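You operate a simulated robot arm through the tools that you are given. There is no shell and no other tool. Be economical: measure what you need, move in short steps, check, and stop when the job is done.

The job below is to be done with a simulated robot arm. You get a single attempt, and the scene is never put back.

JOB
Put ratchet, spanner and sanding block away in the tool drawer.
Fine: each on the outline of its own colour; shut the drawer.

The check looks at the end state, three seconds after you hand in, the way a careful person would. Anything else that was tipped, shoved, dropped, spilled or broken makes it a failure.

ROBOT AND FRAMES
A 6-joint arm with a two-finger parallel gripper, fixed in place. Base frame: the origin is at the foot of the arm, x ahead of it, y to its left, z up. Units: mm, rad, N and s.
With the tool pointing down near the work surface it reaches from about 280 to 800 mm from the base axis. Its first joint turns from -2.897 to 2.897 rad. Payload 3.91 kg.
Tool frame: the origin (TCP) lies between the finger pads and is the grasp point; the fingertips stand 30 mm ahead of it; z points along the fingers, y is the line along which they close. The gripper opens to 110 mm. The fingers are 20 mm wide and 10 mm thick; the gripper's body (48 by 112 mm) begins 55 mm behind the TCP.
Orientation is that of the tool frame in the base frame, as [roll, pitch, yaw] about the fixed x, y, z axes, in that order (R = Rz(yaw) Ry(pitch) Rx(roll)). With the fingers straight down and closing along the base's y, the tool's x points along the base's -x, its y along +y and its z along -z.

CONTROLS
- The arm moves only by the tool apply_moves. Its argument "commands" is a list that holds one entry, the list of rows, each a list of 7 numbers: the shift along the tool's x, y, z in mm, then the turn, a rotation vector about the tool's x, y, z in rad, then the closure, from 0 (fully open) to 1 (shut). In form: [[[tx, ty, tz, rx, ry, rz, claw], ...]]. A call has 1 to 12 rows; each row shifts and turns the commanded pose from where the row before left it, along the tool's axes as they then stand. A row lasts 0.2 s, in which the tool goes at most 50 mm and 0.15 rad; a call with a longer step from one row to the next is refused whole, and so is a gripper value outside its range. Where a pose cannot be reached the arm comes as near as it can. A force on the tool above 40 N (or 10 N above the force at the start of the call, whichever is more), or a blocked arm, ends the call early, and 0.2 s more pass. The fingers move at their own pace (about 45 mm/s each) and stop on an object; they squeeze with about 24 N. The grip force told is the motor's: it shows also when the fingers shut on nothing. Time passes only in rows, and 0.2 s behind the last, so rows that do not move let the fingers close. The reply holds the time, the measured pose of the TCP, the force on the tool along the base axes, the opening and the grip force, in the units named above and with some noise.
- Cameras (640 x 400 px; columns grow to the right, rows downward): "scene" is fixed at [399.7, -650.6, 1392]; the picture's right is [0.85, -0.52, 0.00], its down [-0.34, -0.55, -0.77] and it looks along [0.40, 0.65, -0.64] (base axes); focal length 268 px, centre (320, 200). "wrist" rides on the gripper at [-36, 0, -57] in the tool frame; the picture's right is [0.00, -1.00, 0.00], its down [0.97, 0.00, -0.24] and it looks along [0.24, 0.00, 0.97] (tool axes); focal length 218 px, centre (320, 200). There is no depth. A picture from a camera that has moved, and an enlarged one, comes with that camera's place and axes in the base frame and with its lens.
- camera(camera): a new picture of that camera. The clock stands still meanwhile.
- move_column(by): slides the trunk up (or, below 0, down) by that many mm; the arm rides with it, the base frame stays. It gives what a move gives, with no picture.
- close_up(camera, box): a new picture of the part [left, top, right, bottom] of that camera's present view, enlarged. The clock stands still meanwhile.
- sign_off(): hands the job in; it is judged then, once.

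Go step by step. Nothing tells you positions but the pictures and the camera data: compare them with the known pose of the tool, close in by small moves and look again before you grip or let go. The budget is 120 turns and 84 pictures, counting those below and the enlarged ones. Unless the task says otherwise, let go and move clear before handing in, and close with one line.

The tools are called after "Emit:" by a JSON object that holds its "method" and its "body". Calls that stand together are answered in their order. apply_moves: Moves the arm, as the interface text tells. Its arguments: {"type":"object","properties":{"commands":{"type":"array","items":{"type":"array","items":{"type":"array","items":{"type":"number"}}}}},"required":["commands"]} The other tools are called the same way: move_column (by) slides the trunk up or down; camera (camera) takes a picture; close_up (camera, box) takes an enlarged picture of a part of a camera's view; sign_off () hands the job in.

At the start:

```text
time: 0.0
position: [553.5, -165.7, 1158.2]
tool_rot: [3.141, 0.0, 3.141]
contact_force: [0.7, 0.4, 0.2]
grip_width: 110.0
grip_force: 0.2
trunk travel left (down, up): [-550.0, 60.0]
```

scene: 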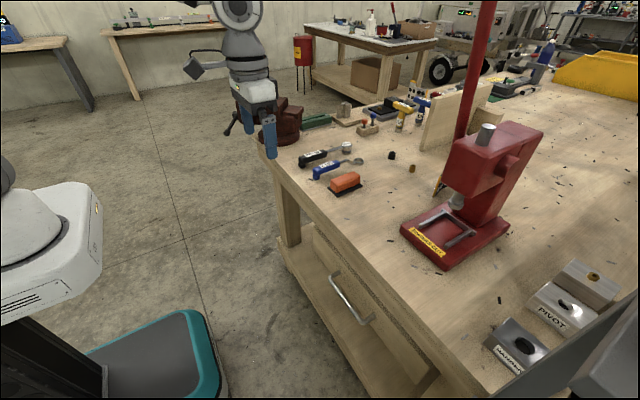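
wrist: 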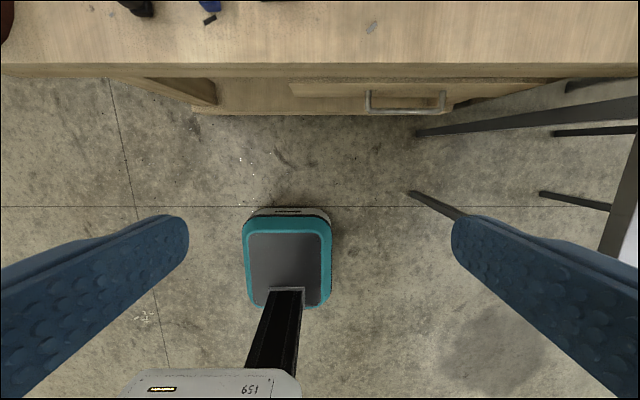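

I see the three tools on the table near its front edge, and a drawer with a bar handle below. I'll look closer at both before I move.

Emit:
{"method": "close_up", "body": {"camera": "scene", "box": [260, 80, 460, 205]}}

Emit:
{"method": "close_up", "body": {"camera": "scene", "box": [250, 200, 490, 350]}}

```text
3.20 times, centred on (360, 142) of scene
camera zoom: at [399.7, -650.6, 1392.0], right [0.85, -0.52, 0.0], down [-0.34, -0.55, -0.77], along [0.4, 0.65, -0.64], focal length 856 px, centre (192, 384)
```

zoom: 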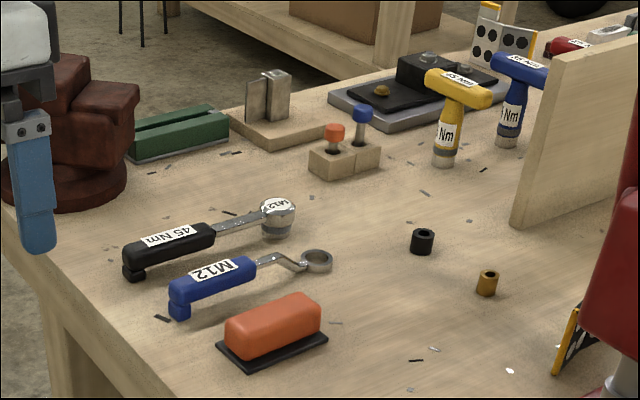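

```text
2.67 times, centred on (370, 275) of scene
camera zoom: at [399.7, -650.6, 1392.0], right [0.85, -0.52, 0.0], down [-0.34, -0.55, -0.77], along [0.4, 0.65, -0.64], focal length 713 px, centre (187, 0)
```

zoom: 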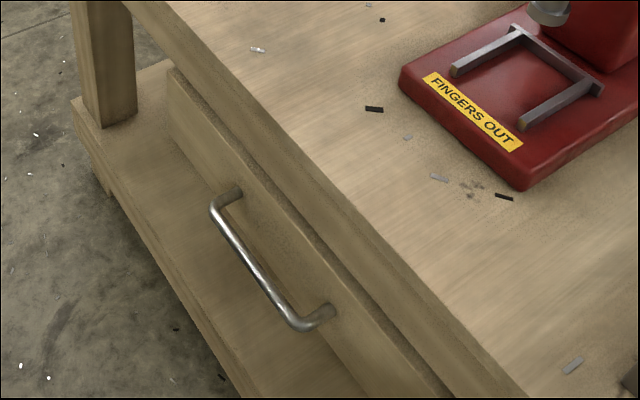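

The two camera estimates of the handle don't agree yet, so I'm enlarging the wrist view of it.

Emit:
{"method": "close_up", "body": {"camera": "wrist", "box": [260, 20, 500, 170]}}

```text
2.67 times, centred on (380, 95) of wrist
camera zoom: at [590.9, -166.8, 1214.6], right [0.0, -1.0, 0.0], down [-0.97, 0.0, 0.24], along [-0.24, 0.0, -0.97], focal length 582 px, centre (160, 480)
```

zoom: 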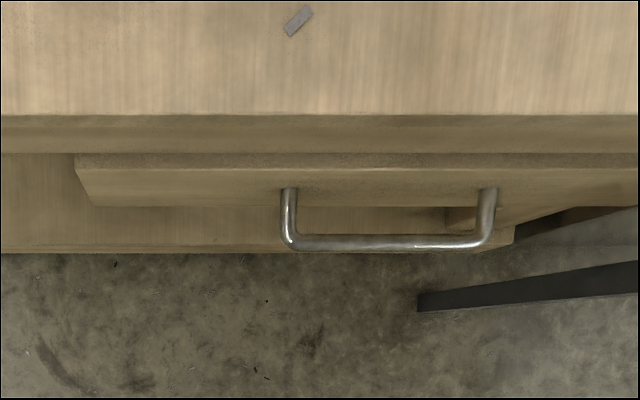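

Triangulating both pictures puts the table top at z≈867 (the 657 may be the drawer floor), its front edge at x≈706, and the handle bar near (665, -355, 699). I'll lower the trunk clear of the table and then tilt the gripper forward.

Emit:
{"method": "move_column", "body": {"by": -350}}

Emit:
{"method": "apply_moves", "body": {"commands": [[[0, -30, 0, 0, -0.14, 0, 0], [0, -30, 0, 0, -0.14, 0, 0], [0, -30, 0, 0, -0.14, 0, 0], [0, -30, 0, 0, -0.14, 0, 0], [0, -30, 0, 0, -0.14, 0, 0], [0, -30, 0, 0, -0.14, 0, 0], [0, 0, 0, 0, -0.14, 0, 0], [0, 0, 0, 0, -0.14, 0, 0], [0, 0, 0, 0, -0.14, 0, 0], [0, 0, 0, 0, -0.14, 0, 0]]]}}

Emit:
{"method": "camera", "body": {"camera": "wrist"}}

Emit:
{"method": "camera", "body": {"camera": "scene"}}

```text
time: 3.4
position: [553.3, -166.5, 807.0]
tool_rot: [-3.141, 0.002, -3.139]
contact_force: [0.4, 0.2, 0.3]
grip_width: 110.2
grip_force: 0.0
trunk travel left (down, up): [-200.0, 410.0]
```

```text
time: 5.6
position: [553.0, -346.6, 808.0]
tool_rot: [-3.137, 1.401, -3.139]
contact_force: [-0.4, 0.5, 0.6]
grip_width: 110.1
grip_force: 0.0
trunk travel left (down, up): [-200.0, 410.0]
```

```text
78 pictures are left
camera wrist: at [504.3, -346.8, 853.1], right [0.0, -1.0, 0.0], down [-0.4, 0.0, -0.92], along [0.92, 0.0, -0.4], focal length 218 px, centre (320, 200)
```

wrist: 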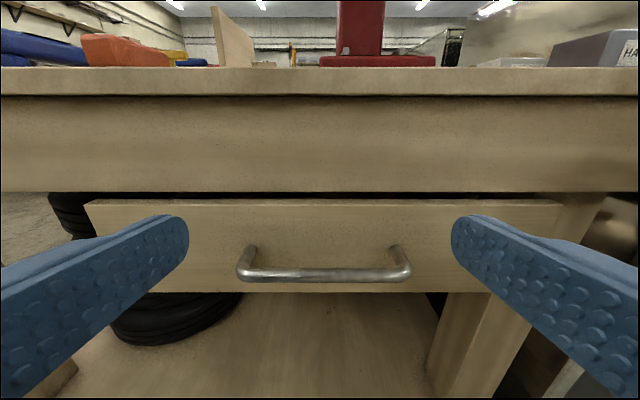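

```text
77 pictures are left
```

scene: 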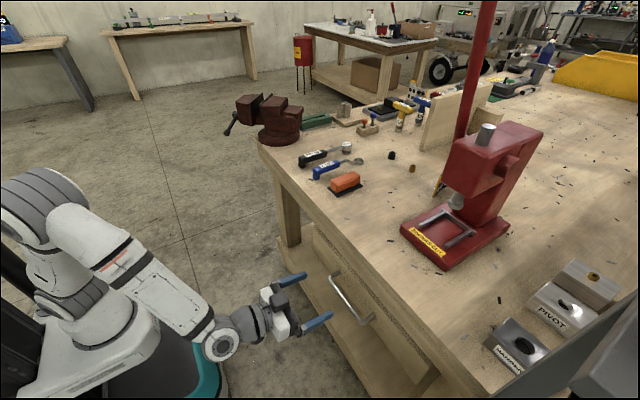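

The table top comes out near z=860 and the bar at about (665, -352, 707). Next I'll drop in front of the handle, roll the gripper so it closes vertically, and narrow the fingers.

Emit:
{"method": "apply_moves", "body": {"commands": [[[40.4, -2.5, 15.5, 0, 0, 0, 0.5], [40.4, -2.5, 15.5, 0, 0, 0, 0.5], [0, 0, 0, 0, 0, 0.15, 0.5], [0, 0, 0, 0, 0, 0.15, 0.5], [0, 0, 0, 0, 0, 0.15, 0.5], [0, 0, 0, 0, 0, 0.15, 0.5], [0, 0, 0, 0, 0, 0.15, 0.5], [0, 0, 0, 0, 0, 0.15, 0.5], [0, 0, 0, 0, 0, 0.15, 0.5], [0, 0, 0, 0, 0, 0.15, 0.5], [0, 0, 0, 0, 0, 0.15, 0.5], [0, 0, 0, 0, 0, 0.15, 0.5]]]}}

Emit:
{"method": "apply_moves", "body": {"commands": [[[0, 0, 0, 0, 0, 0.07, 0.5], [0, 0, 10, 0, 0, 0, 0.5], [0, 0, 10, 0, 0, 0, 0.5]]]}}

Emit:
{"method": "camera", "body": {"camera": "wrist"}}

Emit:
{"method": "close_up", "body": {"camera": "scene", "box": [200, 220, 440, 370]}}

```text
time: 8.2
position: [570.0, -351.0, 723.0]
tool_rot: [1.742, 0.069, 1.582]
contact_force: [0.4, 0.2, 0.0]
grip_width: 55.2
grip_force: 0.1
trunk travel left (down, up): [-200.0, 410.0]
```

```text
time: 9.0
position: [590.6, -351.4, 719.6]
tool_rot: [1.743, 0.001, 1.57]
contact_force: [0.1, -0.2, 0.9]
grip_width: 55.1
grip_force: 0.0
trunk travel left (down, up): [-200.0, 410.0]
```

```text
76 pictures are left
camera wrist: at [535.0, -387.8, 728.7], right [-0.17, 0.0, -0.99], down [-0.24, 0.97, 0.04], along [0.96, 0.24, -0.17], focal length 218 px, centre (320, 200)
```

wrist: 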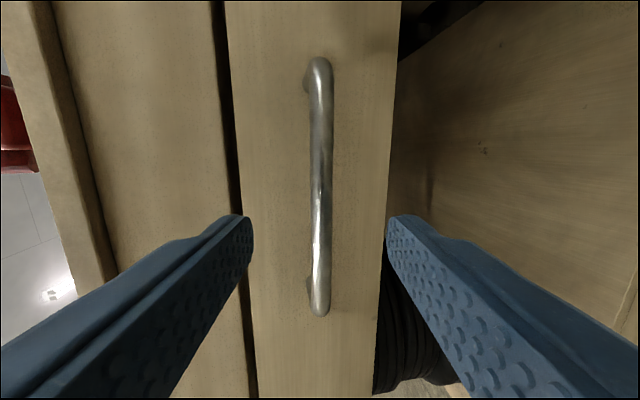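

```text
2.67 times, centred on (320, 295) of scene
camera zoom: at [399.7, -650.6, 1392.0], right [0.85, -0.52, 0.0], down [-0.34, -0.55, -0.77], along [0.4, 0.65, -0.64], focal length 713 px, centre (320, -53)
```

zoom: 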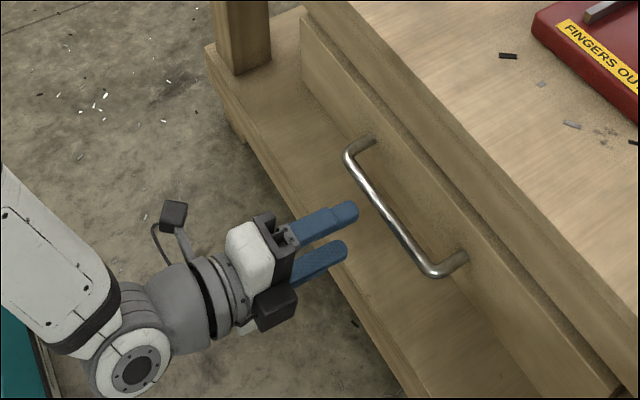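

The bar sits midway between the fingers. I'll advance and close on it.

Emit:
{"method": "apply_moves", "body": {"commands": [[[0, 0, 25, 0, 0, 0, 0.5], [0, 0, 25, 0, 0, 0, 0.5], [0, 0, 20, 0, 0, 0, 0.5], [0, 0, 0, 0, 0, 0, 1], [0, 0, 0, 0, 0, 0, 1], [0, 0, 0, 0, 0, 0, 1], [0, 0, 0, 0, 0, 0, 1], [0, 0, 0, 0, 0, 0, 1]]]}}

Emit:
{"method": "camera", "body": {"camera": "wrist"}}

```text
time: 10.8
position: [658.6, -350.5, 705.8]
tool_rot: [1.743, 0.003, 1.569]
contact_force: [-1.7, 0.8, -5.6]
grip_width: 13.9
grip_force: 44.4
trunk travel left (down, up): [-200.0, 410.0]
```

```text
74 pictures are left
camera wrist: at [603.7, -387.5, 716.1], right [-0.17, 0.0, -0.99], down [-0.24, 0.97, 0.04], along [0.96, 0.24, -0.17], focal length 218 px, centre (320, 200)
```

wrist: 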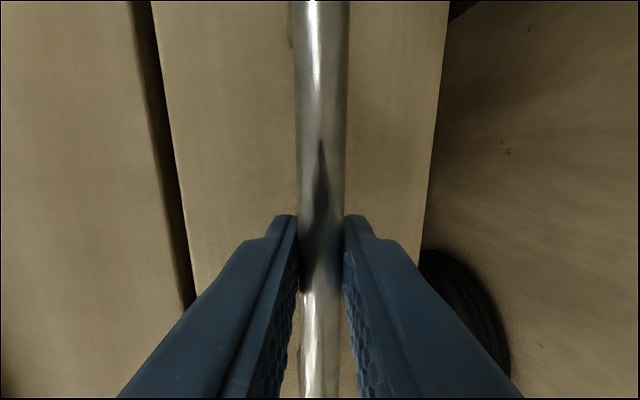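

The bar is gripped at a width of 14 mm. I'll pull straight back along -x.

Emit:
{"method": "apply_moves", "body": {"commands": [[[0, -0.9, -4.9, 0, 0, 0, 1], [0, -1.7, -9.8, 0, 0, 0, 1], [0, -2.6, -14.8, 0, 0, 0, 1], [0, -2.6, -14.8, 0, 0, 0, 1], [0, -2.6, -14.8, 0, 0, 0, 1], [0, -2.6, -14.8, 0, 0, 0, 1], [0, -2.6, -14.8, 0, 0, 0, 1], [0, -2.6, -14.8, 0, 0, 0, 1]]]}}

Emit:
{"method": "camera", "body": {"camera": "scene"}}

```text
time: 12.6
position: [553.1, -350.3, 706.6]
tool_rot: [1.743, 0.004, 1.571]
contact_force: [-0.8, 8.2, -10.8]
grip_width: 13.7
grip_force: 45.0
trunk travel left (down, up): [-200.0, 410.0]
```

```text
73 pictures are left
```

scene: 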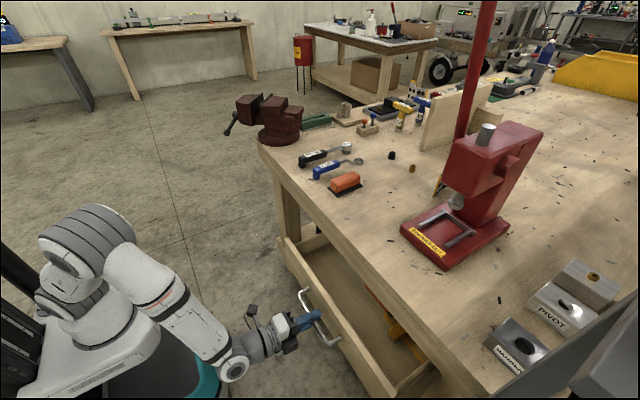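

The drawer slides well and is open about 105 mm. I'll keep pulling.

Emit:
{"method": "apply_moves", "body": {"commands": [[[0, -2.6, -14.8, 0, 0, 0, 1], [0, -2.6, -14.8, 0, 0, 0, 1], [0, -2.6, -14.8, 0, 0, 0, 1], [0, -2.6, -14.8, 0, 0, 0, 1], [0, -2.6, -14.8, 0, 0, 0, 1], [0, -2.6, -14.8, 0, 0, 0, 1], [0, -2.6, -14.8, 0, 0, 0, 1]]]}}

Emit:
{"method": "camera", "body": {"camera": "scene"}}

```text
time: 14.2
position: [448.9, -350.4, 706.0]
tool_rot: [1.743, 0.002, 1.569]
contact_force: [-0.5, 4.0, -9.6]
grip_width: 13.7
grip_force: 45.0
trunk travel left (down, up): [-200.0, 410.0]
```

```text
72 pictures are left
```

scene: 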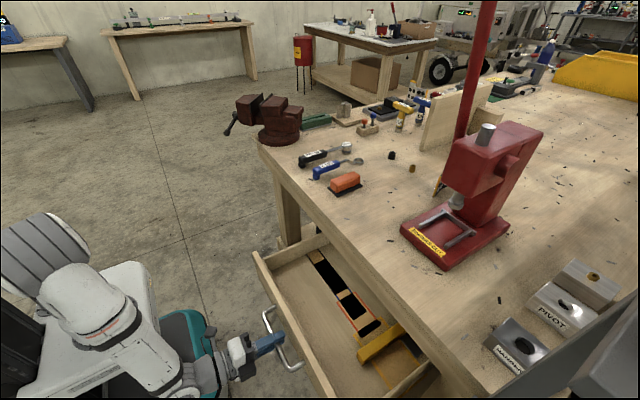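

The outlines are showing, along with a yellow object in the drawer. I'll enlarge that area.

Emit:
{"method": "close_up", "body": {"camera": "scene", "box": [240, 225, 448, 355]}}

```text
3.08 times, centred on (344, 290) of scene
camera zoom: at [399.7, -650.6, 1392.0], right [0.85, -0.52, 0.0], down [-0.34, -0.55, -0.77], along [0.4, 0.65, -0.64], focal length 823 px, centre (246, -77)
```

zoom: 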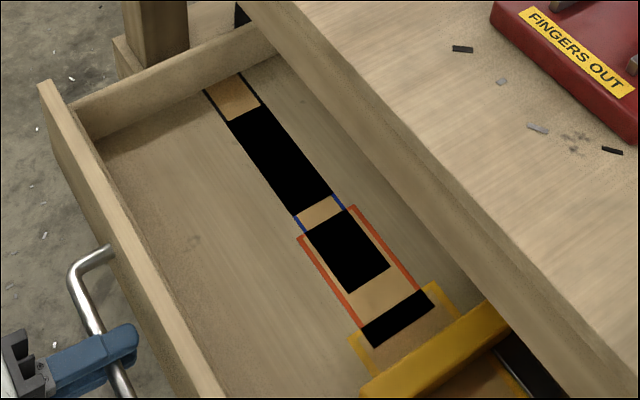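

The outlines run along y and continue under the table. I'll pull about 75 mm more.

Emit:
{"method": "apply_moves", "body": {"commands": [[[0, -2.6, -14.8, 0, 0, 0, 1], [0, -2.6, -14.8, 0, 0, 0, 1], [0, -2.6, -14.8, 0, 0, 0, 1], [0, -2.6, -14.8, 0, 0, 0, 1], [0, -2.6, -14.8, 0, 0, 0, 1]]]}}

Emit:
{"method": "close_up", "body": {"camera": "scene", "box": [208, 225, 448, 375]}}

```text
time: 15.4
position: [373.0, -350.2, 705.5]
tool_rot: [1.742, 0.001, 1.571]
contact_force: [-0.2, 10.4, -3.6]
grip_width: 13.7
grip_force: 45.1
trunk travel left (down, up): [-200.0, 410.0]
```

```text
2.67 times, centred on (328, 300) of scene
camera zoom: at [399.7, -650.6, 1392.0], right [0.85, -0.52, 0.0], down [-0.34, -0.55, -0.77], along [0.4, 0.65, -0.64], focal length 713 px, centre (299, -67)
```

zoom: 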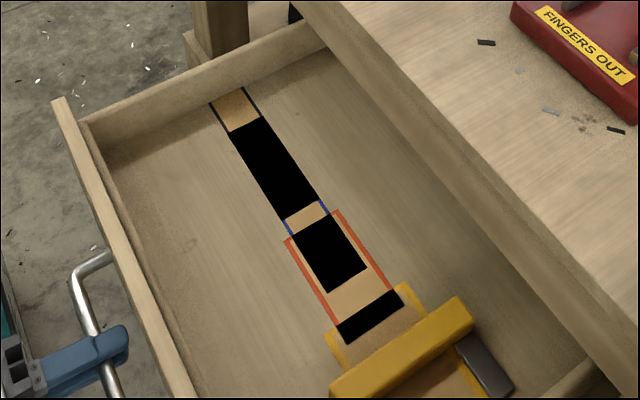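

The drawer is about 285 mm open, which should be enough. I'll let go of the bar, back off, and raise the trunk to look down into it.

Emit:
{"method": "apply_moves", "body": {"commands": [[[0, 0, 0, 0, 0, 0, 0.6], [0, 0, 0, 0, 0, 0, 0.6], [0, 0, 0, 0, 0, 0, 0.6], [0, -1.7, -10, 0, 0, 0, 0.6], [0, -2.6, -15, 0, 0, 0, 0.6], [0, -2.6, -15, 0, 0, 0, 0.6], [0, -2.6, -15, 0, 0, 0, 0.6]]]}}

Emit:
{"method": "move_column", "body": {"by": 350}}

Emit:
{"method": "apply_moves", "body": {"commands": [[[0, 0, 0, 0.14, 0, 0, 0], [0, 0, 0, 0.14, 0, 0, 0], [0, 0, 0, 0.14, 0, 0, 0], [0, 0, 0, 0.14, 0, 0, 0], [0, 0, 0, 0.14, 0, 0, 0], [0, 0, 0, 0.14, 0, 0, 0], [0, 0, 0, 0.14, 0, 0, 0], [0, 0, 0, 0.14, 0, 0, 0], [0, 0, 0, 0.14, 0, 0, 0], [0, 0, 0, 0.139, 0, 0, 0]]]}}

Emit:
{"method": "camera", "body": {"camera": "wrist"}}

```text
time: 17.0
position: [317.8, -350.7, 706.5]
tool_rot: [1.743, 0.002, 1.57]
contact_force: [0.0, -0.4, 0.1]
grip_width: 44.0
grip_force: 0.1
trunk travel left (down, up): [-200.0, 410.0]
```

```text
time: 20.4
position: [317.9, -350.6, 1055.2]
tool_rot: [1.744, 0.002, 1.571]
contact_force: [-0.4, -0.4, 0.2]
grip_width: 44.0
grip_force: 0.1
trunk travel left (down, up): [-550.0, 60.0]
```

```text
time: 22.6
position: [318.5, -352.4, 1057.0]
tool_rot: [-3.141, 0.003, 1.571]
contact_force: [0.3, 0.6, -0.1]
grip_width: 109.6
grip_force: 0.0
trunk travel left (down, up): [-550.0, 60.0]
```

```text
69 pictures are left
camera wrist: at [320.0, -388.3, 1113.3], right [-1.0, 0.0, 0.0], down [0.0, 0.97, 0.24], along [0.0, 0.24, -0.97], focal length 218 px, centre (320, 200)
```

wrist: 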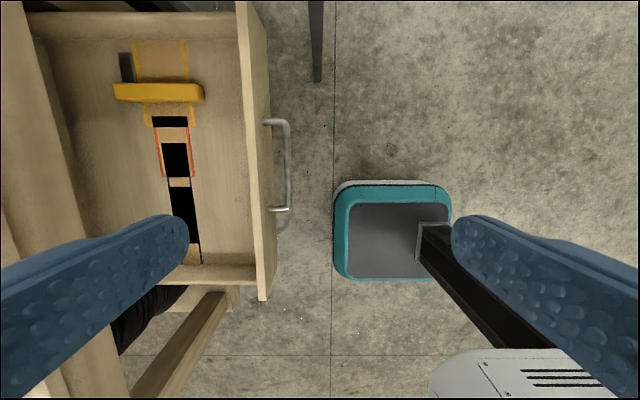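

I'll move over the drawer and turn the gripper back, then look straight down at the outlines.

Emit:
{"method": "apply_moves", "body": {"commands": [[[0, 45, 0, 0, 0, 0, 0], [0, 45, 0, 0, 0, 0, 0], [0, 45, 0, 0, 0, -0.001, 0], [0, 45, 0, 0, 0, 0, 0], [0, 45, 0, 0, 0, 0, 0]]]}}

Emit:
{"method": "apply_moves", "body": {"commands": [[[0, 0, 0, 0, 0, -0.143, 0], [0, 0, 0, 0, 0, -0.143, 0], [0, 0, 0, 0, 0, -0.143, 0], [0, 0, 0, 0, 0, -0.143, 0], [0, 0, 0, 0, 0, -0.143, 0], [0, 0, 0, 0, 0, -0.143, 0], [0, 0, 0, 0, 0, -0.143, 0], [0, 0, 0, 0, 0, -0.143, 0], [0, 0, 0, 0, 0, -0.143, 0], [0, 0, 0, 0, 0, -0.143, 0], [0, 0, 0, 0, 0, -0.14, 0]]]}}

Emit:
{"method": "camera", "body": {"camera": "wrist"}}

```text
time: 23.8
position: [544.5, -352.4, 1054.5]
tool_rot: [3.141, 0.002, 1.571]
contact_force: [-0.7, 0.2, 0.9]
grip_width: 110.1
grip_force: 0.2
trunk travel left (down, up): [-550.0, 60.0]
```

```text
time: 26.2
position: [543.5, -350.8, 1056.1]
tool_rot: [-3.141, 0.0, -3.141]
contact_force: [-0.5, 1.3, 0.7]
grip_width: 109.8
grip_force: 0.0
trunk travel left (down, up): [-550.0, 60.0]
```

```text
68 pictures are left
camera wrist: at [580.1, -351.9, 1113.2], right [0.0, -1.0, 0.0], down [-0.97, 0.0, 0.24], along [-0.24, 0.0, -0.97], focal length 218 px, centre (320, 200)
```

wrist: 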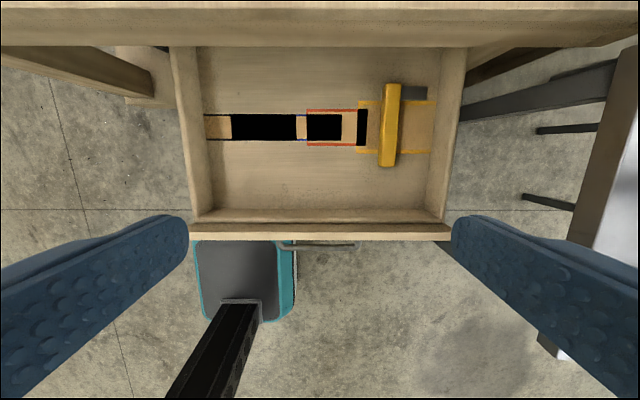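

Emit:
{"method": "close_up", "body": {"camera": "wrist", "box": [180, 60, 468, 240]}}

```text
2.22 times, centred on (324, 150) of wrist
camera zoom: at [580.1, -351.9, 1113.2], right [0.0, -1.0, 0.0], down [-0.97, 0.0, 0.24], along [-0.24, 0.0, -0.97], focal length 485 px, centre (311, 311)
```

zoom: 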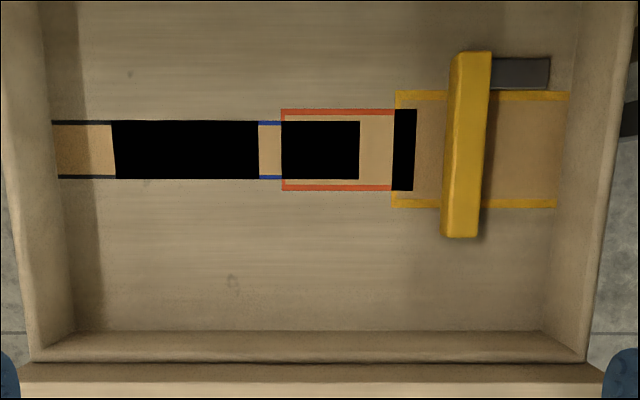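

The drawer's outlines overlap each other, with black fill where they do. The yellow tool sits centred on its outline but lies along x. I need the real tool sizes, so I'll go above the tools.

Emit:
{"method": "apply_moves", "body": {"commands": [[[-22, 44, -8, 0, 0, 0, 0], [-22, 44, -8, 0, 0, 0, 0], [-22, 44, -8, 0, 0, 0, 0], [-22, 44, -8, 0, 0, 0, 0], [-22, 44, -8, 0, 0, 0, 0], [-22, 44, -8, 0, 0, 0, 0], [-22, 44, -8, 0, 0, 0, 0], [-22, 44, -8, 0, 0, 0, 0]]]}}

Emit:
{"method": "camera", "body": {"camera": "wrist"}}

```text
time: 28.0
position: [719.2, 0.5, 1120.7]
tool_rot: [-3.139, 0.0, 3.141]
contact_force: [0.2, 0.4, -0.6]
grip_width: 110.2
grip_force: 0.0
trunk travel left (down, up): [-550.0, 60.0]
```

```text
66 pictures are left
camera wrist: at [756.5, 1.2, 1177.0], right [0.0, -1.0, 0.0], down [-0.97, 0.0, 0.24], along [-0.24, 0.0, -0.97], focal length 218 px, centre (320, 200)
```

wrist: 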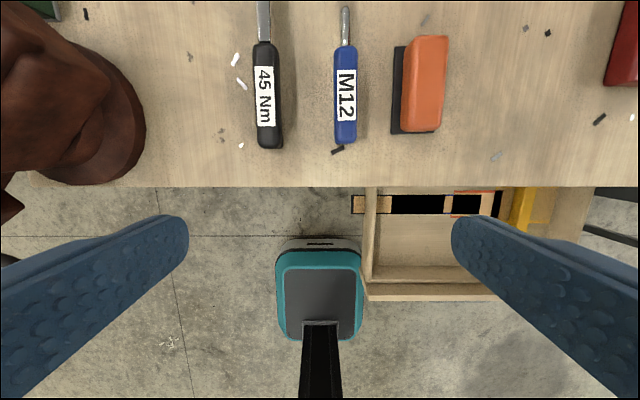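

The black outline even runs past the drawer's side wall, so I'm enlarging this to measure the tools and the outline.

Emit:
{"method": "close_up", "body": {"camera": "wrist", "box": [330, 170, 540, 301]}}

Emit:
{"method": "close_up", "body": {"camera": "wrist", "box": [230, 0, 470, 150]}}

```text
3.05 times, centred on (435, 236) of wrist
camera zoom: at [756.5, 1.2, 1177.0], right [0.0, -1.0, 0.0], down [-0.97, 0.0, 0.24], along [-0.24, 0.0, -0.97], focal length 665 px, centre (-30, 92)
```

zoom: 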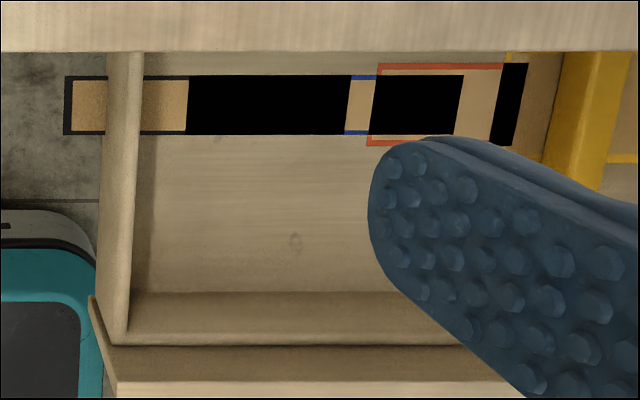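

```text
2.67 times, centred on (350, 75) of wrist
camera zoom: at [756.5, 1.2, 1177.0], right [0.0, -1.0, 0.0], down [-0.97, 0.0, 0.24], along [-0.24, 0.0, -0.97], focal length 582 px, centre (240, 533)
```

zoom: 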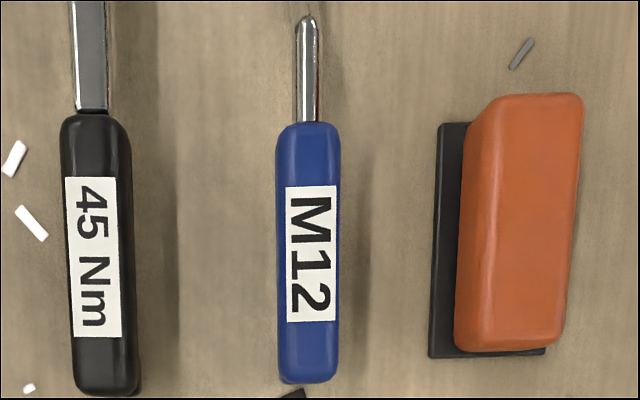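

The outline centres come out at x≈616, with y≈-191 (black), -285 (blue) and -386 (orange). Laid literally along y, the ratchet would have to pass through the wall and through the spanner. Laid along x like the yellow tool already there, each tool fits on its outline centre. I'll tilt the camera to see the tool heads.

Emit:
{"method": "apply_moves", "body": {"commands": [[[0, 0, 0, 0, -0.15, 0, 0], [0, 0, 0, 0, -0.15, 0, 0], [0, 0, 0, 0, -0.15, 0, 0]]]}}

Emit:
{"method": "close_up", "body": {"camera": "wrist", "box": [200, 40, 488, 220]}}

```text
time: 28.8
position: [719.0, 1.4, 1120.2]
tool_rot: [-3.139, 0.455, 3.14]
contact_force: [0.0, 0.7, -0.4]
grip_width: 110.1
grip_force: 0.0
trunk travel left (down, up): [-550.0, 60.0]
```

```text
2.22 times, centred on (344, 130) of wrist
camera zoom: at [727.4, -0.1, 1187.9], right [0.0, -1.0, 0.0], down [-0.98, 0.0, -0.21], along [0.21, 0.0, -0.98], focal length 485 px, centre (267, 356)
```

zoom: 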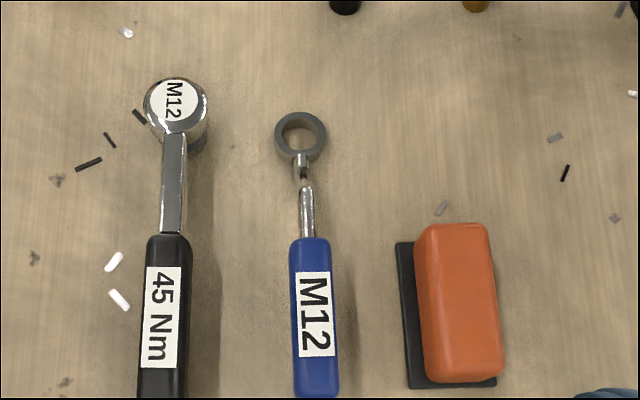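

The tools lie along x: ratchet handle y≈64 (x 754–872), spanner y≈-29, and block near (824, -120), with tool centres at x≈866. I'll untilt and hover above the ratchet handle, near its balance point.

Emit:
{"method": "apply_moves", "body": {"commands": [[[0, 0, 0, 0, 0.15, 0, 0.36], [0, 0, 0, 0, 0.15, 0, 0.36], [0, 0, 0, 0, 0.155, 0, 0.36]]]}}

Emit:
{"method": "apply_moves", "body": {"commands": [[[-25, 12.5, 30, 0, 0, 0, 0.36], [-25, 12.5, 30, 0, 0, 0, 0.36], [-25, 12.5, 30, 0, 0, 0, 0.36], [-25, 12.5, 30, 0, 0, 0, 0.36], [-21, 12.5, 30, 0, 0, 0, 0.36]]]}}

Emit:
{"method": "camera", "body": {"camera": "wrist"}}

```text
refused: row 3 steps farther than a row can; nothing moved
```

```text
time: 30.0
position: [895.1, 62.1, 1036.2]
tool_rot: [-3.141, 0.448, 3.141]
contact_force: [0.3, 0.0, -0.2]
grip_width: 70.4
grip_force: 0.0
trunk travel left (down, up): [-550.0, 60.0]
```

```text
62 pictures are left
camera wrist: at [904.2, 62.6, 1102.9], right [0.0, -1.0, 0.0], down [-0.98, 0.0, -0.2], along [0.2, 0.0, -0.98], focal length 218 px, centre (320, 200)
```

wrist: 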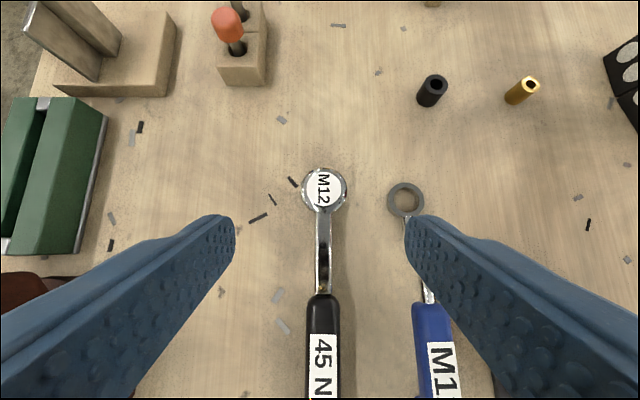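

The second call ran along the tilted axes, but it stayed well clear of everything. The ratchet spans x≈754–976 and is centred at 865. I'll pull back 50 mm and untilt.

Emit:
{"method": "apply_moves", "body": {"commands": [[[22.5, 0, -10.8, 0, 0, 0, 0.36], [22.5, 0, -10.8, 0, 0, 0, 0.36], [0, 0, 0, 0, 0.149, 0, 0.36], [0, 0, 0, 0, 0.149, 0, 0.36], [0, 0, 0, 0, 0.149, 0, 0.36]]]}}

```text
time: 31.2
position: [814.7, 60.7, 1042.5]
tool_rot: [-3.139, 0.006, 3.14]
contact_force: [0.1, -0.3, 0.5]
grip_width: 70.3
grip_force: 0.0
out of reach, approached as far as the arm can: row 5
trunk travel left (down, up): [-550.0, 60.0]
```

At this height the straight-down reach ends near x=815. I'll lower the hand and see how the reach changes.

Emit:
{"method": "apply_moves", "body": {"commands": [[[0, 1, 30, 0, 0, 0, 0.36], [0, 1, 30, 0, 0, 0, 0.36], [0, 0, 30, 0, 0, 0, 0.36]]]}}

Emit:
{"method": "close_up", "body": {"camera": "wrist", "box": [160, 60, 480, 260]}}

```text
time: 32.0
position: [818.6, 61.6, 949.1]
tool_rot: [-3.138, 0.005, -3.141]
contact_force: [0.1, -0.6, 0.6]
grip_width: 70.5
grip_force: 0.1
trunk travel left (down, up): [-550.0, 60.0]
```

```text
2.00 times, centred on (320, 160) of wrist
camera zoom: at [855.9, 61.1, 1006.0], right [0.0, -1.0, 0.0], down [-0.97, 0.0, 0.24], along [-0.24, 0.0, -0.97], focal length 436 px, centre (320, 280)
```

zoom: 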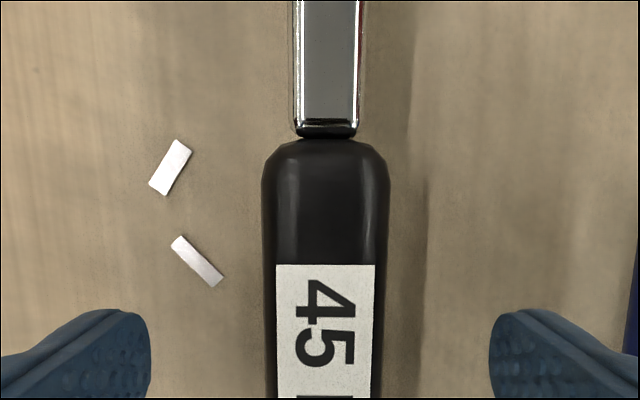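

The handle ends at x≈864. A 0.3 rad forward tilt will let me grip near x≈848, close to the balance point, so I'll tilt first and check the pose.

Emit:
{"method": "apply_moves", "body": {"commands": [[[0, 0, 0, 0, -0.15, 0, 0.36], [0, 0, 0, 0, -0.15, 0, 0.36], [0, 0, 0, 0, 0, 0, 0.36]]]}}

Emit:
{"method": "close_up", "body": {"camera": "wrist", "box": [160, 60, 480, 260]}}

```text
time: 32.8
position: [819.1, 61.7, 948.8]
tool_rot: [-3.14, 0.303, 3.141]
contact_force: [0.1, -0.7, 0.4]
grip_width: 70.4
grip_force: 0.1
trunk travel left (down, up): [-550.0, 60.0]
```

```text
2.00 times, centred on (320, 160) of wrist
camera zoom: at [837.2, 61.5, 1014.7], right [0.0, -1.0, 0.0], down [-1.0, 0.0, -0.06], along [0.06, 0.0, -1.0], focal length 436 px, centre (320, 280)
```

zoom: 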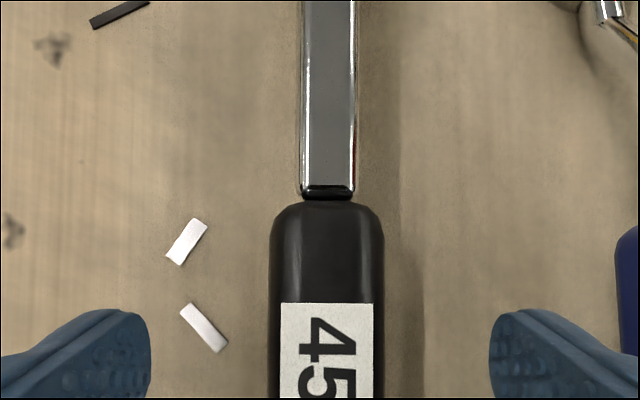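

The handle is centred between the fingers. I'll move forward and down to the grip point at (850, 61, 903).

Emit:
{"method": "apply_moves", "body": {"commands": [[[-9.5, -1, 18.5, 0, 0, 0, 0.36], [-6.5, -1, 17, 0, 0, 0, 0.36], [0, 0, 8, 0, 0, 0, 0.36], [0, 0, 9, 0, 0, 0, 0.36], [0, 0, 0, 0, 0, 0, 0.36]]]}}

Emit:
{"method": "close_up", "body": {"camera": "scene", "box": [260, 80, 420, 180]}}

```text
time: 34.0
position: [847.3, 60.6, 912.0]
tool_rot: [3.141, 0.313, 3.141]
contact_force: [-13.2, 0.5, 31.2]
grip_width: 70.0
grip_force: 0.1
trunk travel left (down, up): [-550.0, 60.0]
```

```text
4.00 times, centred on (340, 130) of scene
camera zoom: at [399.7, -650.6, 1392.0], right [0.85, -0.52, 0.0], down [-0.34, -0.55, -0.77], along [0.4, 0.65, -0.64], focal length 1070 px, centre (240, 480)
```

zoom: 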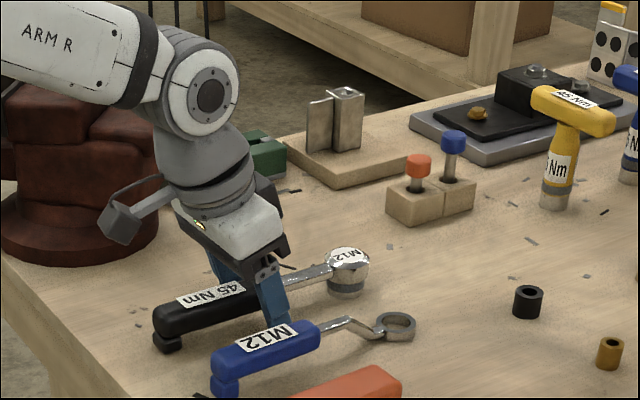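

The fingertips touched the table lightly, which puts the surface at z≈879. I'll lift 6 mm and close on the handle.

Emit:
{"method": "apply_moves", "body": {"commands": [[[-1.8, 0, -6, 0, 0, 0, 0.36], [0, 0, 0, 0, 0, 0, 0.36], [0, 0, 0, 0, 0, 0, 1], [0, 0, 0, 0, 0, 0, 1], [0, 0, 0, 0, 0, 0, 1], [0, 0, 0, 0, 0, 0, 1], [0, 0, 0, 0, 0, 0, 1]]]}}

Emit:
{"method": "camera", "body": {"camera": "wrist"}}

```text
time: 35.6
position: [849.2, 59.4, 912.2]
tool_rot: [-3.139, 0.306, 3.141]
contact_force: [-3.6, 0.4, 9.3]
grip_width: 27.9
grip_force: 23.8
trunk travel left (down, up): [-550.0, 60.0]
```

```text
58 pictures are left
camera wrist: at [866.7, 59.2, 977.0], right [0.0, -1.0, 0.0], down [-1.0, 0.0, -0.06], along [0.06, 0.0, -1.0], focal length 218 px, centre (320, 200)
```

wrist: 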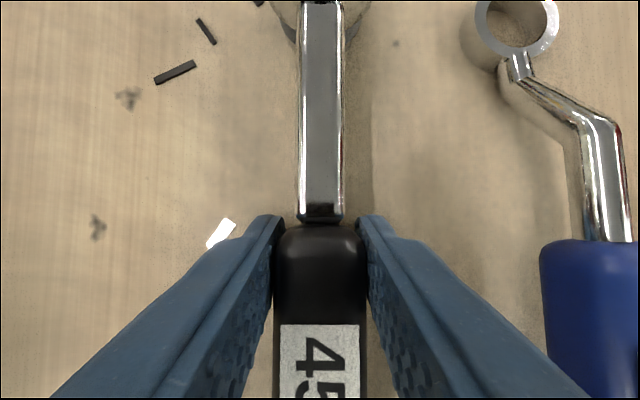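

I have the handle at 28 mm width, and its end is at x≈863. I'll lift a little and check for sag.

Emit:
{"method": "apply_moves", "body": {"commands": [[[-3, 0, -9.5, 0, 0, 0, 1], [-6, 0, -19, 0, 0, 0, 1], [-6, 0, -19, 0, 0, 0, 1], [0, 0, 0, 0, 0, 0, 1]]]}}

Emit:
{"method": "close_up", "body": {"camera": "scene", "box": [260, 60, 420, 180]}}

```text
time: 36.6
position: [850.1, 60.6, 960.0]
tool_rot: [-3.139, 0.303, -3.141]
contact_force: [0.7, 0.1, -3.8]
grip_width: 27.8
grip_force: 24.3
trunk travel left (down, up): [-550.0, 60.0]
```

```text
3.33 times, centred on (340, 120) of scene
camera zoom: at [399.7, -650.6, 1392.0], right [0.85, -0.52, 0.0], down [-0.34, -0.55, -0.77], along [0.4, 0.65, -0.64], focal length 892 px, centre (253, 467)
```

zoom: 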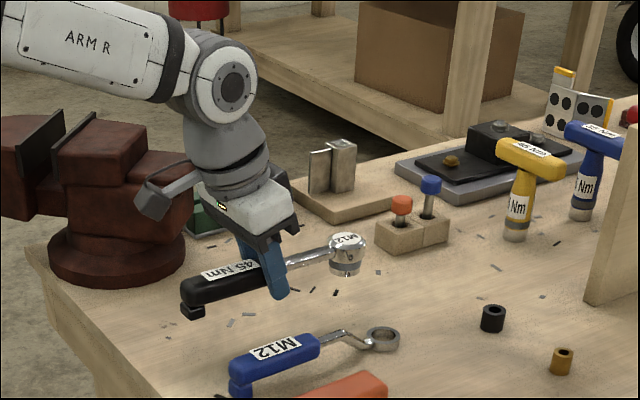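

The ratchet hangs level. I'll carry it back and over to above the open drawer.

Emit:
{"method": "apply_moves", "body": {"commands": [[[34, 0, -12.5, 0, 0, 0, 1], [34, 0, -12.5, 0, 0, 0, 1], [34, 0, -12.5, 0, 0, 0, 1], [34, 0, -12.5, 0, 0, 0, 1], [34, -31.4, -12.5, 0, 0, 0, 1], [34, -31.4, -12.5, 0, 0, 0, 1], [34, -31.4, -12.5, 0, 0, 0, 1], [34, -31.4, -12.5, 0, 0, 0, 1], [0, -31.4, 0, 0, 0, 0, 1], [0, -31.4, 0, 0, 0, 0, 1], [0, -31.4, 0, 0, 0, 0, 1], [0, -31.4, 0, 0, 0, 0, 1]]]}}

Emit:
{"method": "camera", "body": {"camera": "wrist"}}

Emit:
{"method": "camera", "body": {"camera": "scene"}}

```text
time: 39.2
position: [559.2, -190.9, 976.1]
tool_rot: [3.14, 0.302, 3.14]
contact_force: [0.4, 0.0, -4.5]
grip_width: 28.2
grip_force: 24.0
trunk travel left (down, up): [-550.0, 60.0]
```

```text
56 pictures are left
camera wrist: at [577.8, -192.2, 1041.1], right [0.0, -1.0, 0.0], down [-1.0, 0.0, -0.06], along [0.06, 0.0, -1.0], focal length 218 px, centre (320, 200)
```

wrist: 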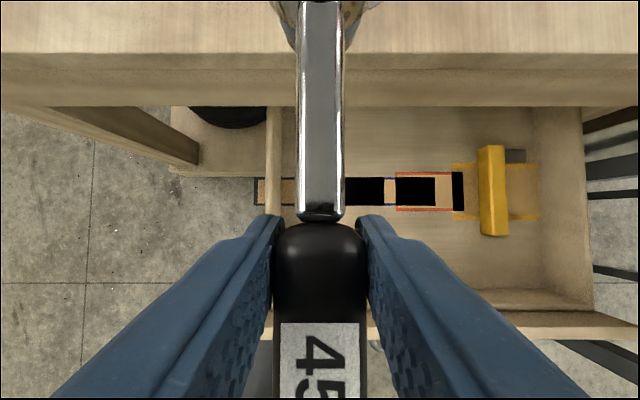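

```text
55 pictures are left
```

scene: 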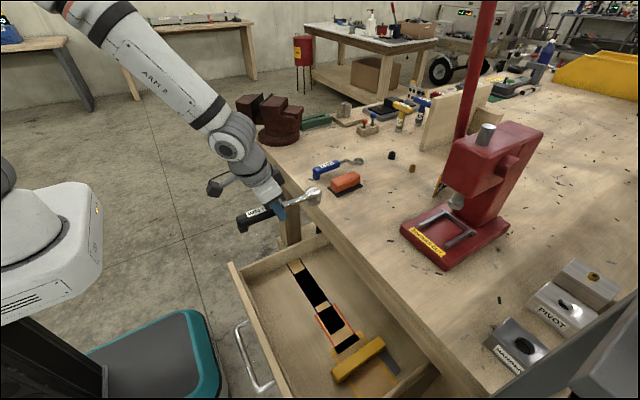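

The ratchet is lined up over its slot. I'll check the left wall's position and height before going down.

Emit:
{"method": "close_up", "body": {"camera": "wrist", "box": [160, 90, 320, 220]}}

Emit:
{"method": "close_up", "body": {"camera": "scene", "box": [210, 180, 370, 310]}}

```text
3.08 times, centred on (240, 155) of wrist
camera zoom: at [577.8, -192.2, 1041.1], right [0.0, -1.0, 0.0], down [-1.0, 0.0, -0.06], along [0.06, 0.0, -1.0], focal length 672 px, centre (566, 338)
```

zoom: 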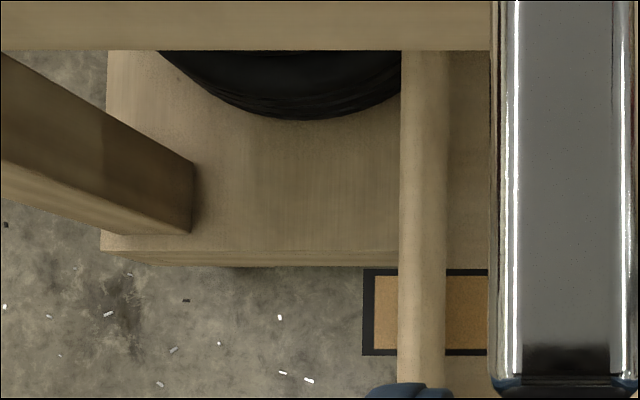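

```text
3.08 times, centred on (290, 245) of scene
camera zoom: at [399.7, -650.6, 1392.0], right [0.85, -0.52, 0.0], down [-0.34, -0.55, -0.77], along [0.4, 0.65, -0.64], focal length 823 px, centre (412, 62)
```

zoom: 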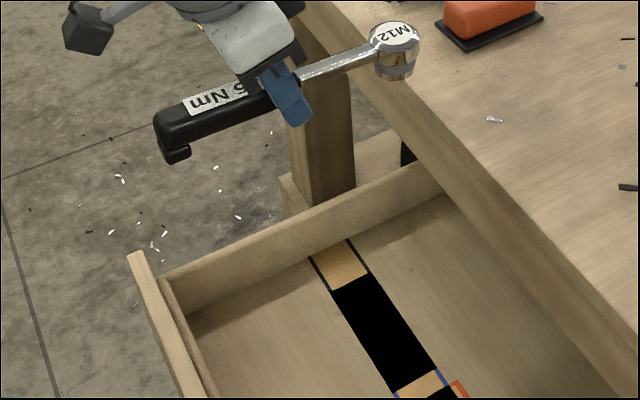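

The drawer's inner left wall is at y≈-123, with its front inner corner at x≈441, so the gripper body clears both. I'll lower the ratchet, keeping its head short of the table edge.

Emit:
{"method": "apply_moves", "body": {"commands": [[[11.8, 0, 38.2, 0, 0, 0, 1], [11.8, 0, 38.2, 0, 0, 0, 1], [11.8, 0, 38.2, 0, 0, 0, 1], [8.9, 0, 28.6, 0, 0, 0, 1], [0, 0, 0, 0, 0, 0, 1]]]}}

Emit:
{"method": "camera", "body": {"camera": "scene"}}

Emit:
{"method": "camera", "body": {"camera": "wrist"}}

```text
time: 40.4
position: [559.5, -191.0, 825.2]
tool_rot: [-3.14, 0.301, -3.14]
contact_force: [-0.2, 0.2, -3.9]
grip_width: 27.7
grip_force: 24.3
trunk travel left (down, up): [-550.0, 60.0]
```

```text
52 pictures are left
```

scene: 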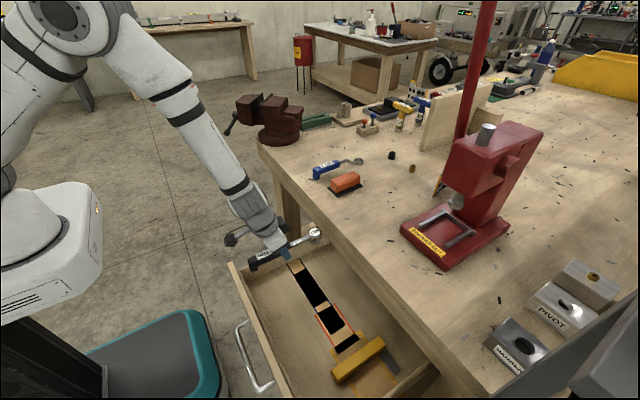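

```text
51 pictures are left
camera wrist: at [578.1, -191.1, 890.1], right [0.0, -1.0, 0.0], down [-1.0, 0.0, -0.06], along [0.06, 0.0, -1.0], focal length 218 px, centre (320, 200)
```

wrist: 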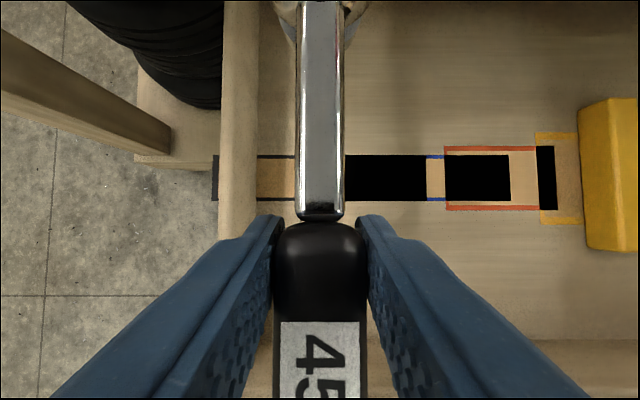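

The view confirms the black outline's centre at (616, -190). I'm continuing down.

Emit:
{"method": "apply_moves", "body": {"commands": [[[10.3, 0, 33.4, 0, 0, 0, 1], [10.3, 0, 33.4, 0, 0, 0, 1], [8.9, 0, 28.6, 0, 0, 0, 1], [4.4, 0, 14.3, 0, 0, 0, 1], [0, 0, 0, 0, 0, 0, 1]]]}}

Emit:
{"method": "close_up", "body": {"camera": "scene", "box": [210, 180, 402, 300]}}

Emit:
{"method": "camera", "body": {"camera": "wrist"}}

```text
time: 41.6
position: [561.4, -191.0, 709.7]
tool_rot: [-3.139, 0.304, 3.14]
contact_force: [1.2, -0.4, -3.2]
grip_width: 27.7
grip_force: 24.4
trunk travel left (down, up): [-550.0, 60.0]
```

```text
3.33 times, centred on (306, 240) of scene
camera zoom: at [399.7, -650.6, 1392.0], right [0.85, -0.52, 0.0], down [-0.34, -0.55, -0.77], along [0.4, 0.65, -0.64], focal length 892 px, centre (367, 67)
```

zoom: 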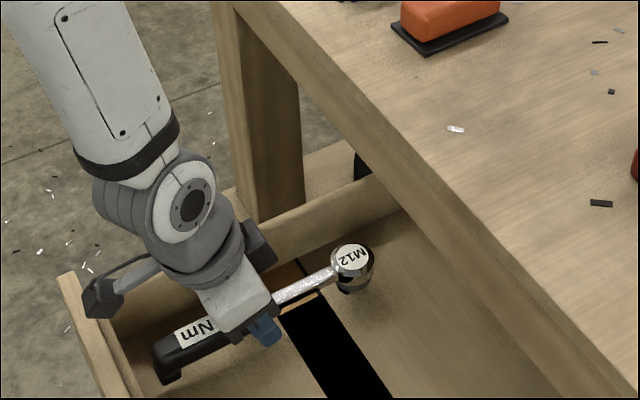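

```text
49 pictures are left
camera wrist: at [579.7, -191.0, 774.9], right [0.0, -1.0, 0.0], down [-1.0, 0.0, -0.06], along [0.06, 0.0, -1.0], focal length 218 px, centre (320, 200)
```

wrist: 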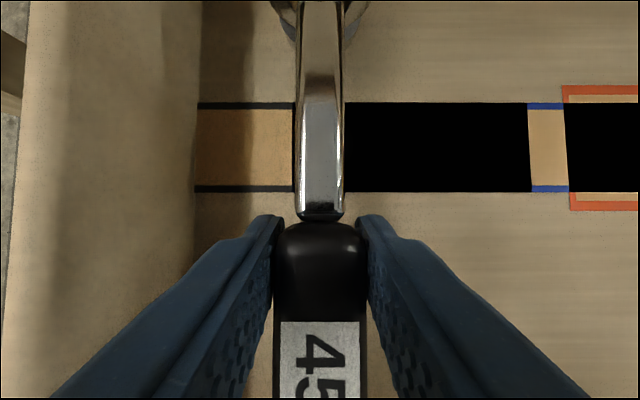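

The ratchet is below the apron. I'll slide it 42 mm inwards and lower it onto the drawer floor.

Emit:
{"method": "apply_moves", "body": {"commands": [[[-13.4, 0, 4.1, 0, 0, 0, 1], [-13.4, 0, 4.1, 0, 0, 0, 1], [-13.4, 0, 4.1, 0, 0, 0, 1], [2.4, 0, 7.6, 0, 0, 0, 1], [1.8, 0, 5.7, 0, 0, 0, 1], [0.6, 0, 1.9, 0, 0, 0, 1], [0.6, 0, 1.9, 0, 0, 0, 1], [0, 0, 0, 0, 0, 0, 1]]]}}

```text
time: 43.4
position: [602.2, -190.5, 693.0]
tool_rot: [-3.139, 0.302, -3.139]
contact_force: [-0.3, 0.3, -4.7]
grip_width: 27.8
grip_force: 24.2
trunk travel left (down, up): [-550.0, 60.0]
```

Emit:
{"method": "apply_moves", "body": {"commands": [[[0.6, 0, 1.9, 0, 0, 0, 1], [0.6, 0, 1.9, 0, 0, 0, 1], [0.6, 0, 1.9, 0, 0, 0, 1], [0, 0, 0, 0, 0, 0, 1]]]}}

Emit:
{"method": "close_up", "body": {"camera": "scene", "box": [210, 180, 402, 300]}}

```text
time: 44.4
position: [603.9, -189.4, 688.1]
tool_rot: [-3.14, 0.309, -3.141]
contact_force: [0.8, 0.6, 13.5]
grip_width: 28.0
grip_force: 24.3
trunk travel left (down, up): [-550.0, 60.0]
```

```text
3.33 times, centred on (306, 240) of scene
camera zoom: at [399.7, -650.6, 1392.0], right [0.85, -0.52, 0.0], down [-0.34, -0.55, -0.77], along [0.4, 0.65, -0.64], focal length 892 px, centre (367, 67)
```

zoom: 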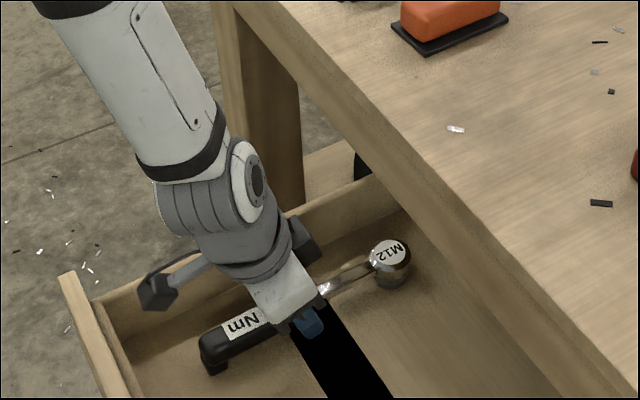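

It's seated at z=688, as predicted. I'll release and retreat along the tool axis.

Emit:
{"method": "apply_moves", "body": {"commands": [[[-0.3, 0, -1, 0, 0, 0, 0.5], [0, 0, 0, 0, 0, 0, 0.5], [0, 0, 0, 0, 0, 0, 0.5], [0, 0, -30, 0, 0, 0, 0.5], [0, 0, -40, 0, 0, 0, 0.5], [0, 0, -45, 0, 0, 0, 0.5], [0, 0, -45, 0, 0, 0, 0.5]]]}}

Emit:
{"method": "camera", "body": {"camera": "wrist"}}

```text
time: 46.0
position: [553.0, -191.4, 840.4]
tool_rot: [-3.14, 0.304, -3.141]
contact_force: [-0.2, -0.6, 0.7]
grip_width: 54.9
grip_force: 0.0
trunk travel left (down, up): [-550.0, 60.0]
```

```text
47 pictures are left
camera wrist: at [571.9, -191.8, 906.0], right [0.0, -1.0, 0.0], down [-1.0, 0.0, -0.06], along [0.06, 0.0, -1.0], focal length 218 px, centre (320, 200)
```

wrist: 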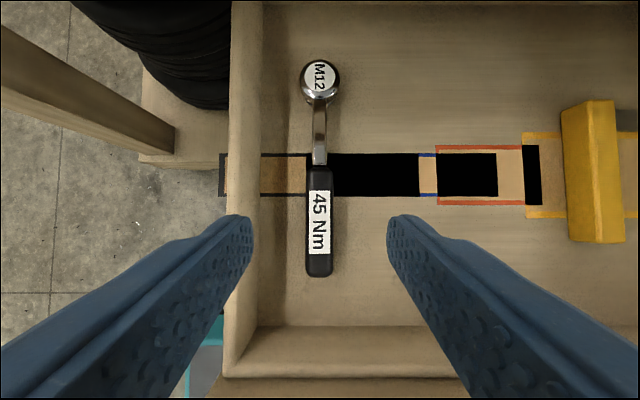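

The ratchet lies centred on its outline at about (618, -192). The spanner is next, so I'll go up and over to above its handle.

Emit:
{"method": "apply_moves", "body": {"commands": [[[-11.8, 0, -38.2, 0, 0, 0, 0.36], [-11.8, 0, -38.2, 0, 0, 0, 0.36], [-11.8, 0, -38.2, 0, 0, 0, 0.36], [-34.9, 20.5, 10.8, 0, 0, 0, 0.36], [-34.9, 20.5, 10.8, 0, 0, 0, 0.36], [-34.9, 20.5, 10.8, 0, 0, 0, 0.36], [-34.9, 20.5, 10.8, 0, 0, 0, 0.36], [-34.9, 20.5, 10.8, 0, 0, 0, 0.36], [-34.9, 20.5, 10.8, 0, 0, 0, 0.36], [-34.9, 20.5, 10.8, 0, 0, 0, 0.36], [-30, 20.5, 9, 0, 0, 0, 0.36]]]}}

Emit:
{"method": "camera", "body": {"camera": "wrist"}}

```text
time: 48.4
position: [842.4, -26.9, 960.8]
tool_rot: [-3.139, 0.301, 3.141]
contact_force: [-0.2, 0.7, 0.0]
grip_width: 70.3
grip_force: 0.0
trunk travel left (down, up): [-550.0, 60.0]
```

```text
46 pictures are left
camera wrist: at [860.9, -27.7, 1026.3], right [0.0, -1.0, 0.0], down [-1.0, 0.0, -0.06], along [0.06, 0.0, -1.0], focal length 218 px, centre (320, 200)
```

wrist: 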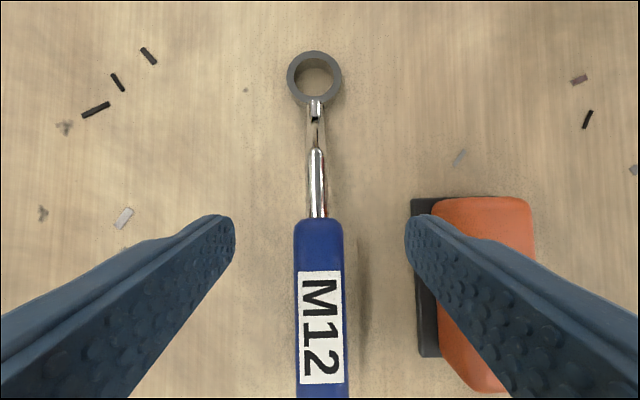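

The spanner handle is centred and ends at x≈858, and the spanner's centre is at x≈860. I'll lower onto it and grip.

Emit:
{"method": "apply_moves", "body": {"commands": [[[5, 0, 16.5, 0, 0, 0, 0.36], [5, 0, 16.5, 0, 0, 0, 0.36], [3, 0, 9.5, 0, 0, 0, 0.36], [0, 0, 0, 0, 0, 0, 0.36], [0, 0, 0, 0, 0, 0, 1], [0, 0, 0, 0, 0, 0, 1], [0, 0, 0, 0, 0, 0, 1], [0, 0, 0, 0, 0, 0, 1], [0, 0, 0, 0, 0, 0, 1]]]}}

Emit:
{"method": "camera", "body": {"camera": "wrist"}}

```text
time: 50.4
position: [841.5, -25.3, 916.9]
tool_rot: [-3.141, 0.303, -3.14]
contact_force: [0.0, -0.1, 0.4]
grip_width: 25.5
grip_force: 23.7
trunk travel left (down, up): [-550.0, 60.0]
```

```text
45 pictures are left
camera wrist: at [860.3, -27.0, 982.0], right [0.0, -1.0, 0.0], down [-1.0, 0.0, -0.06], along [0.06, 0.0, -1.0], focal length 218 px, centre (320, 200)
```

wrist: 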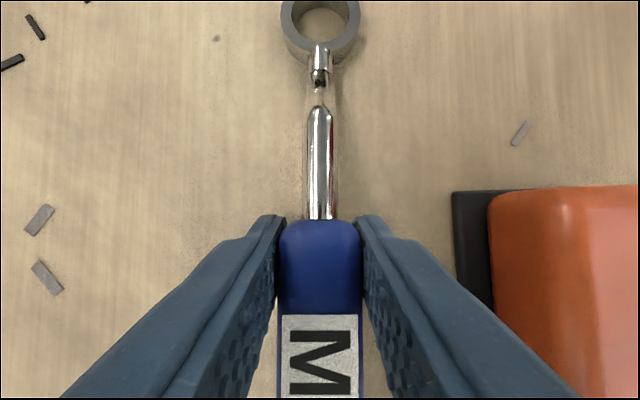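

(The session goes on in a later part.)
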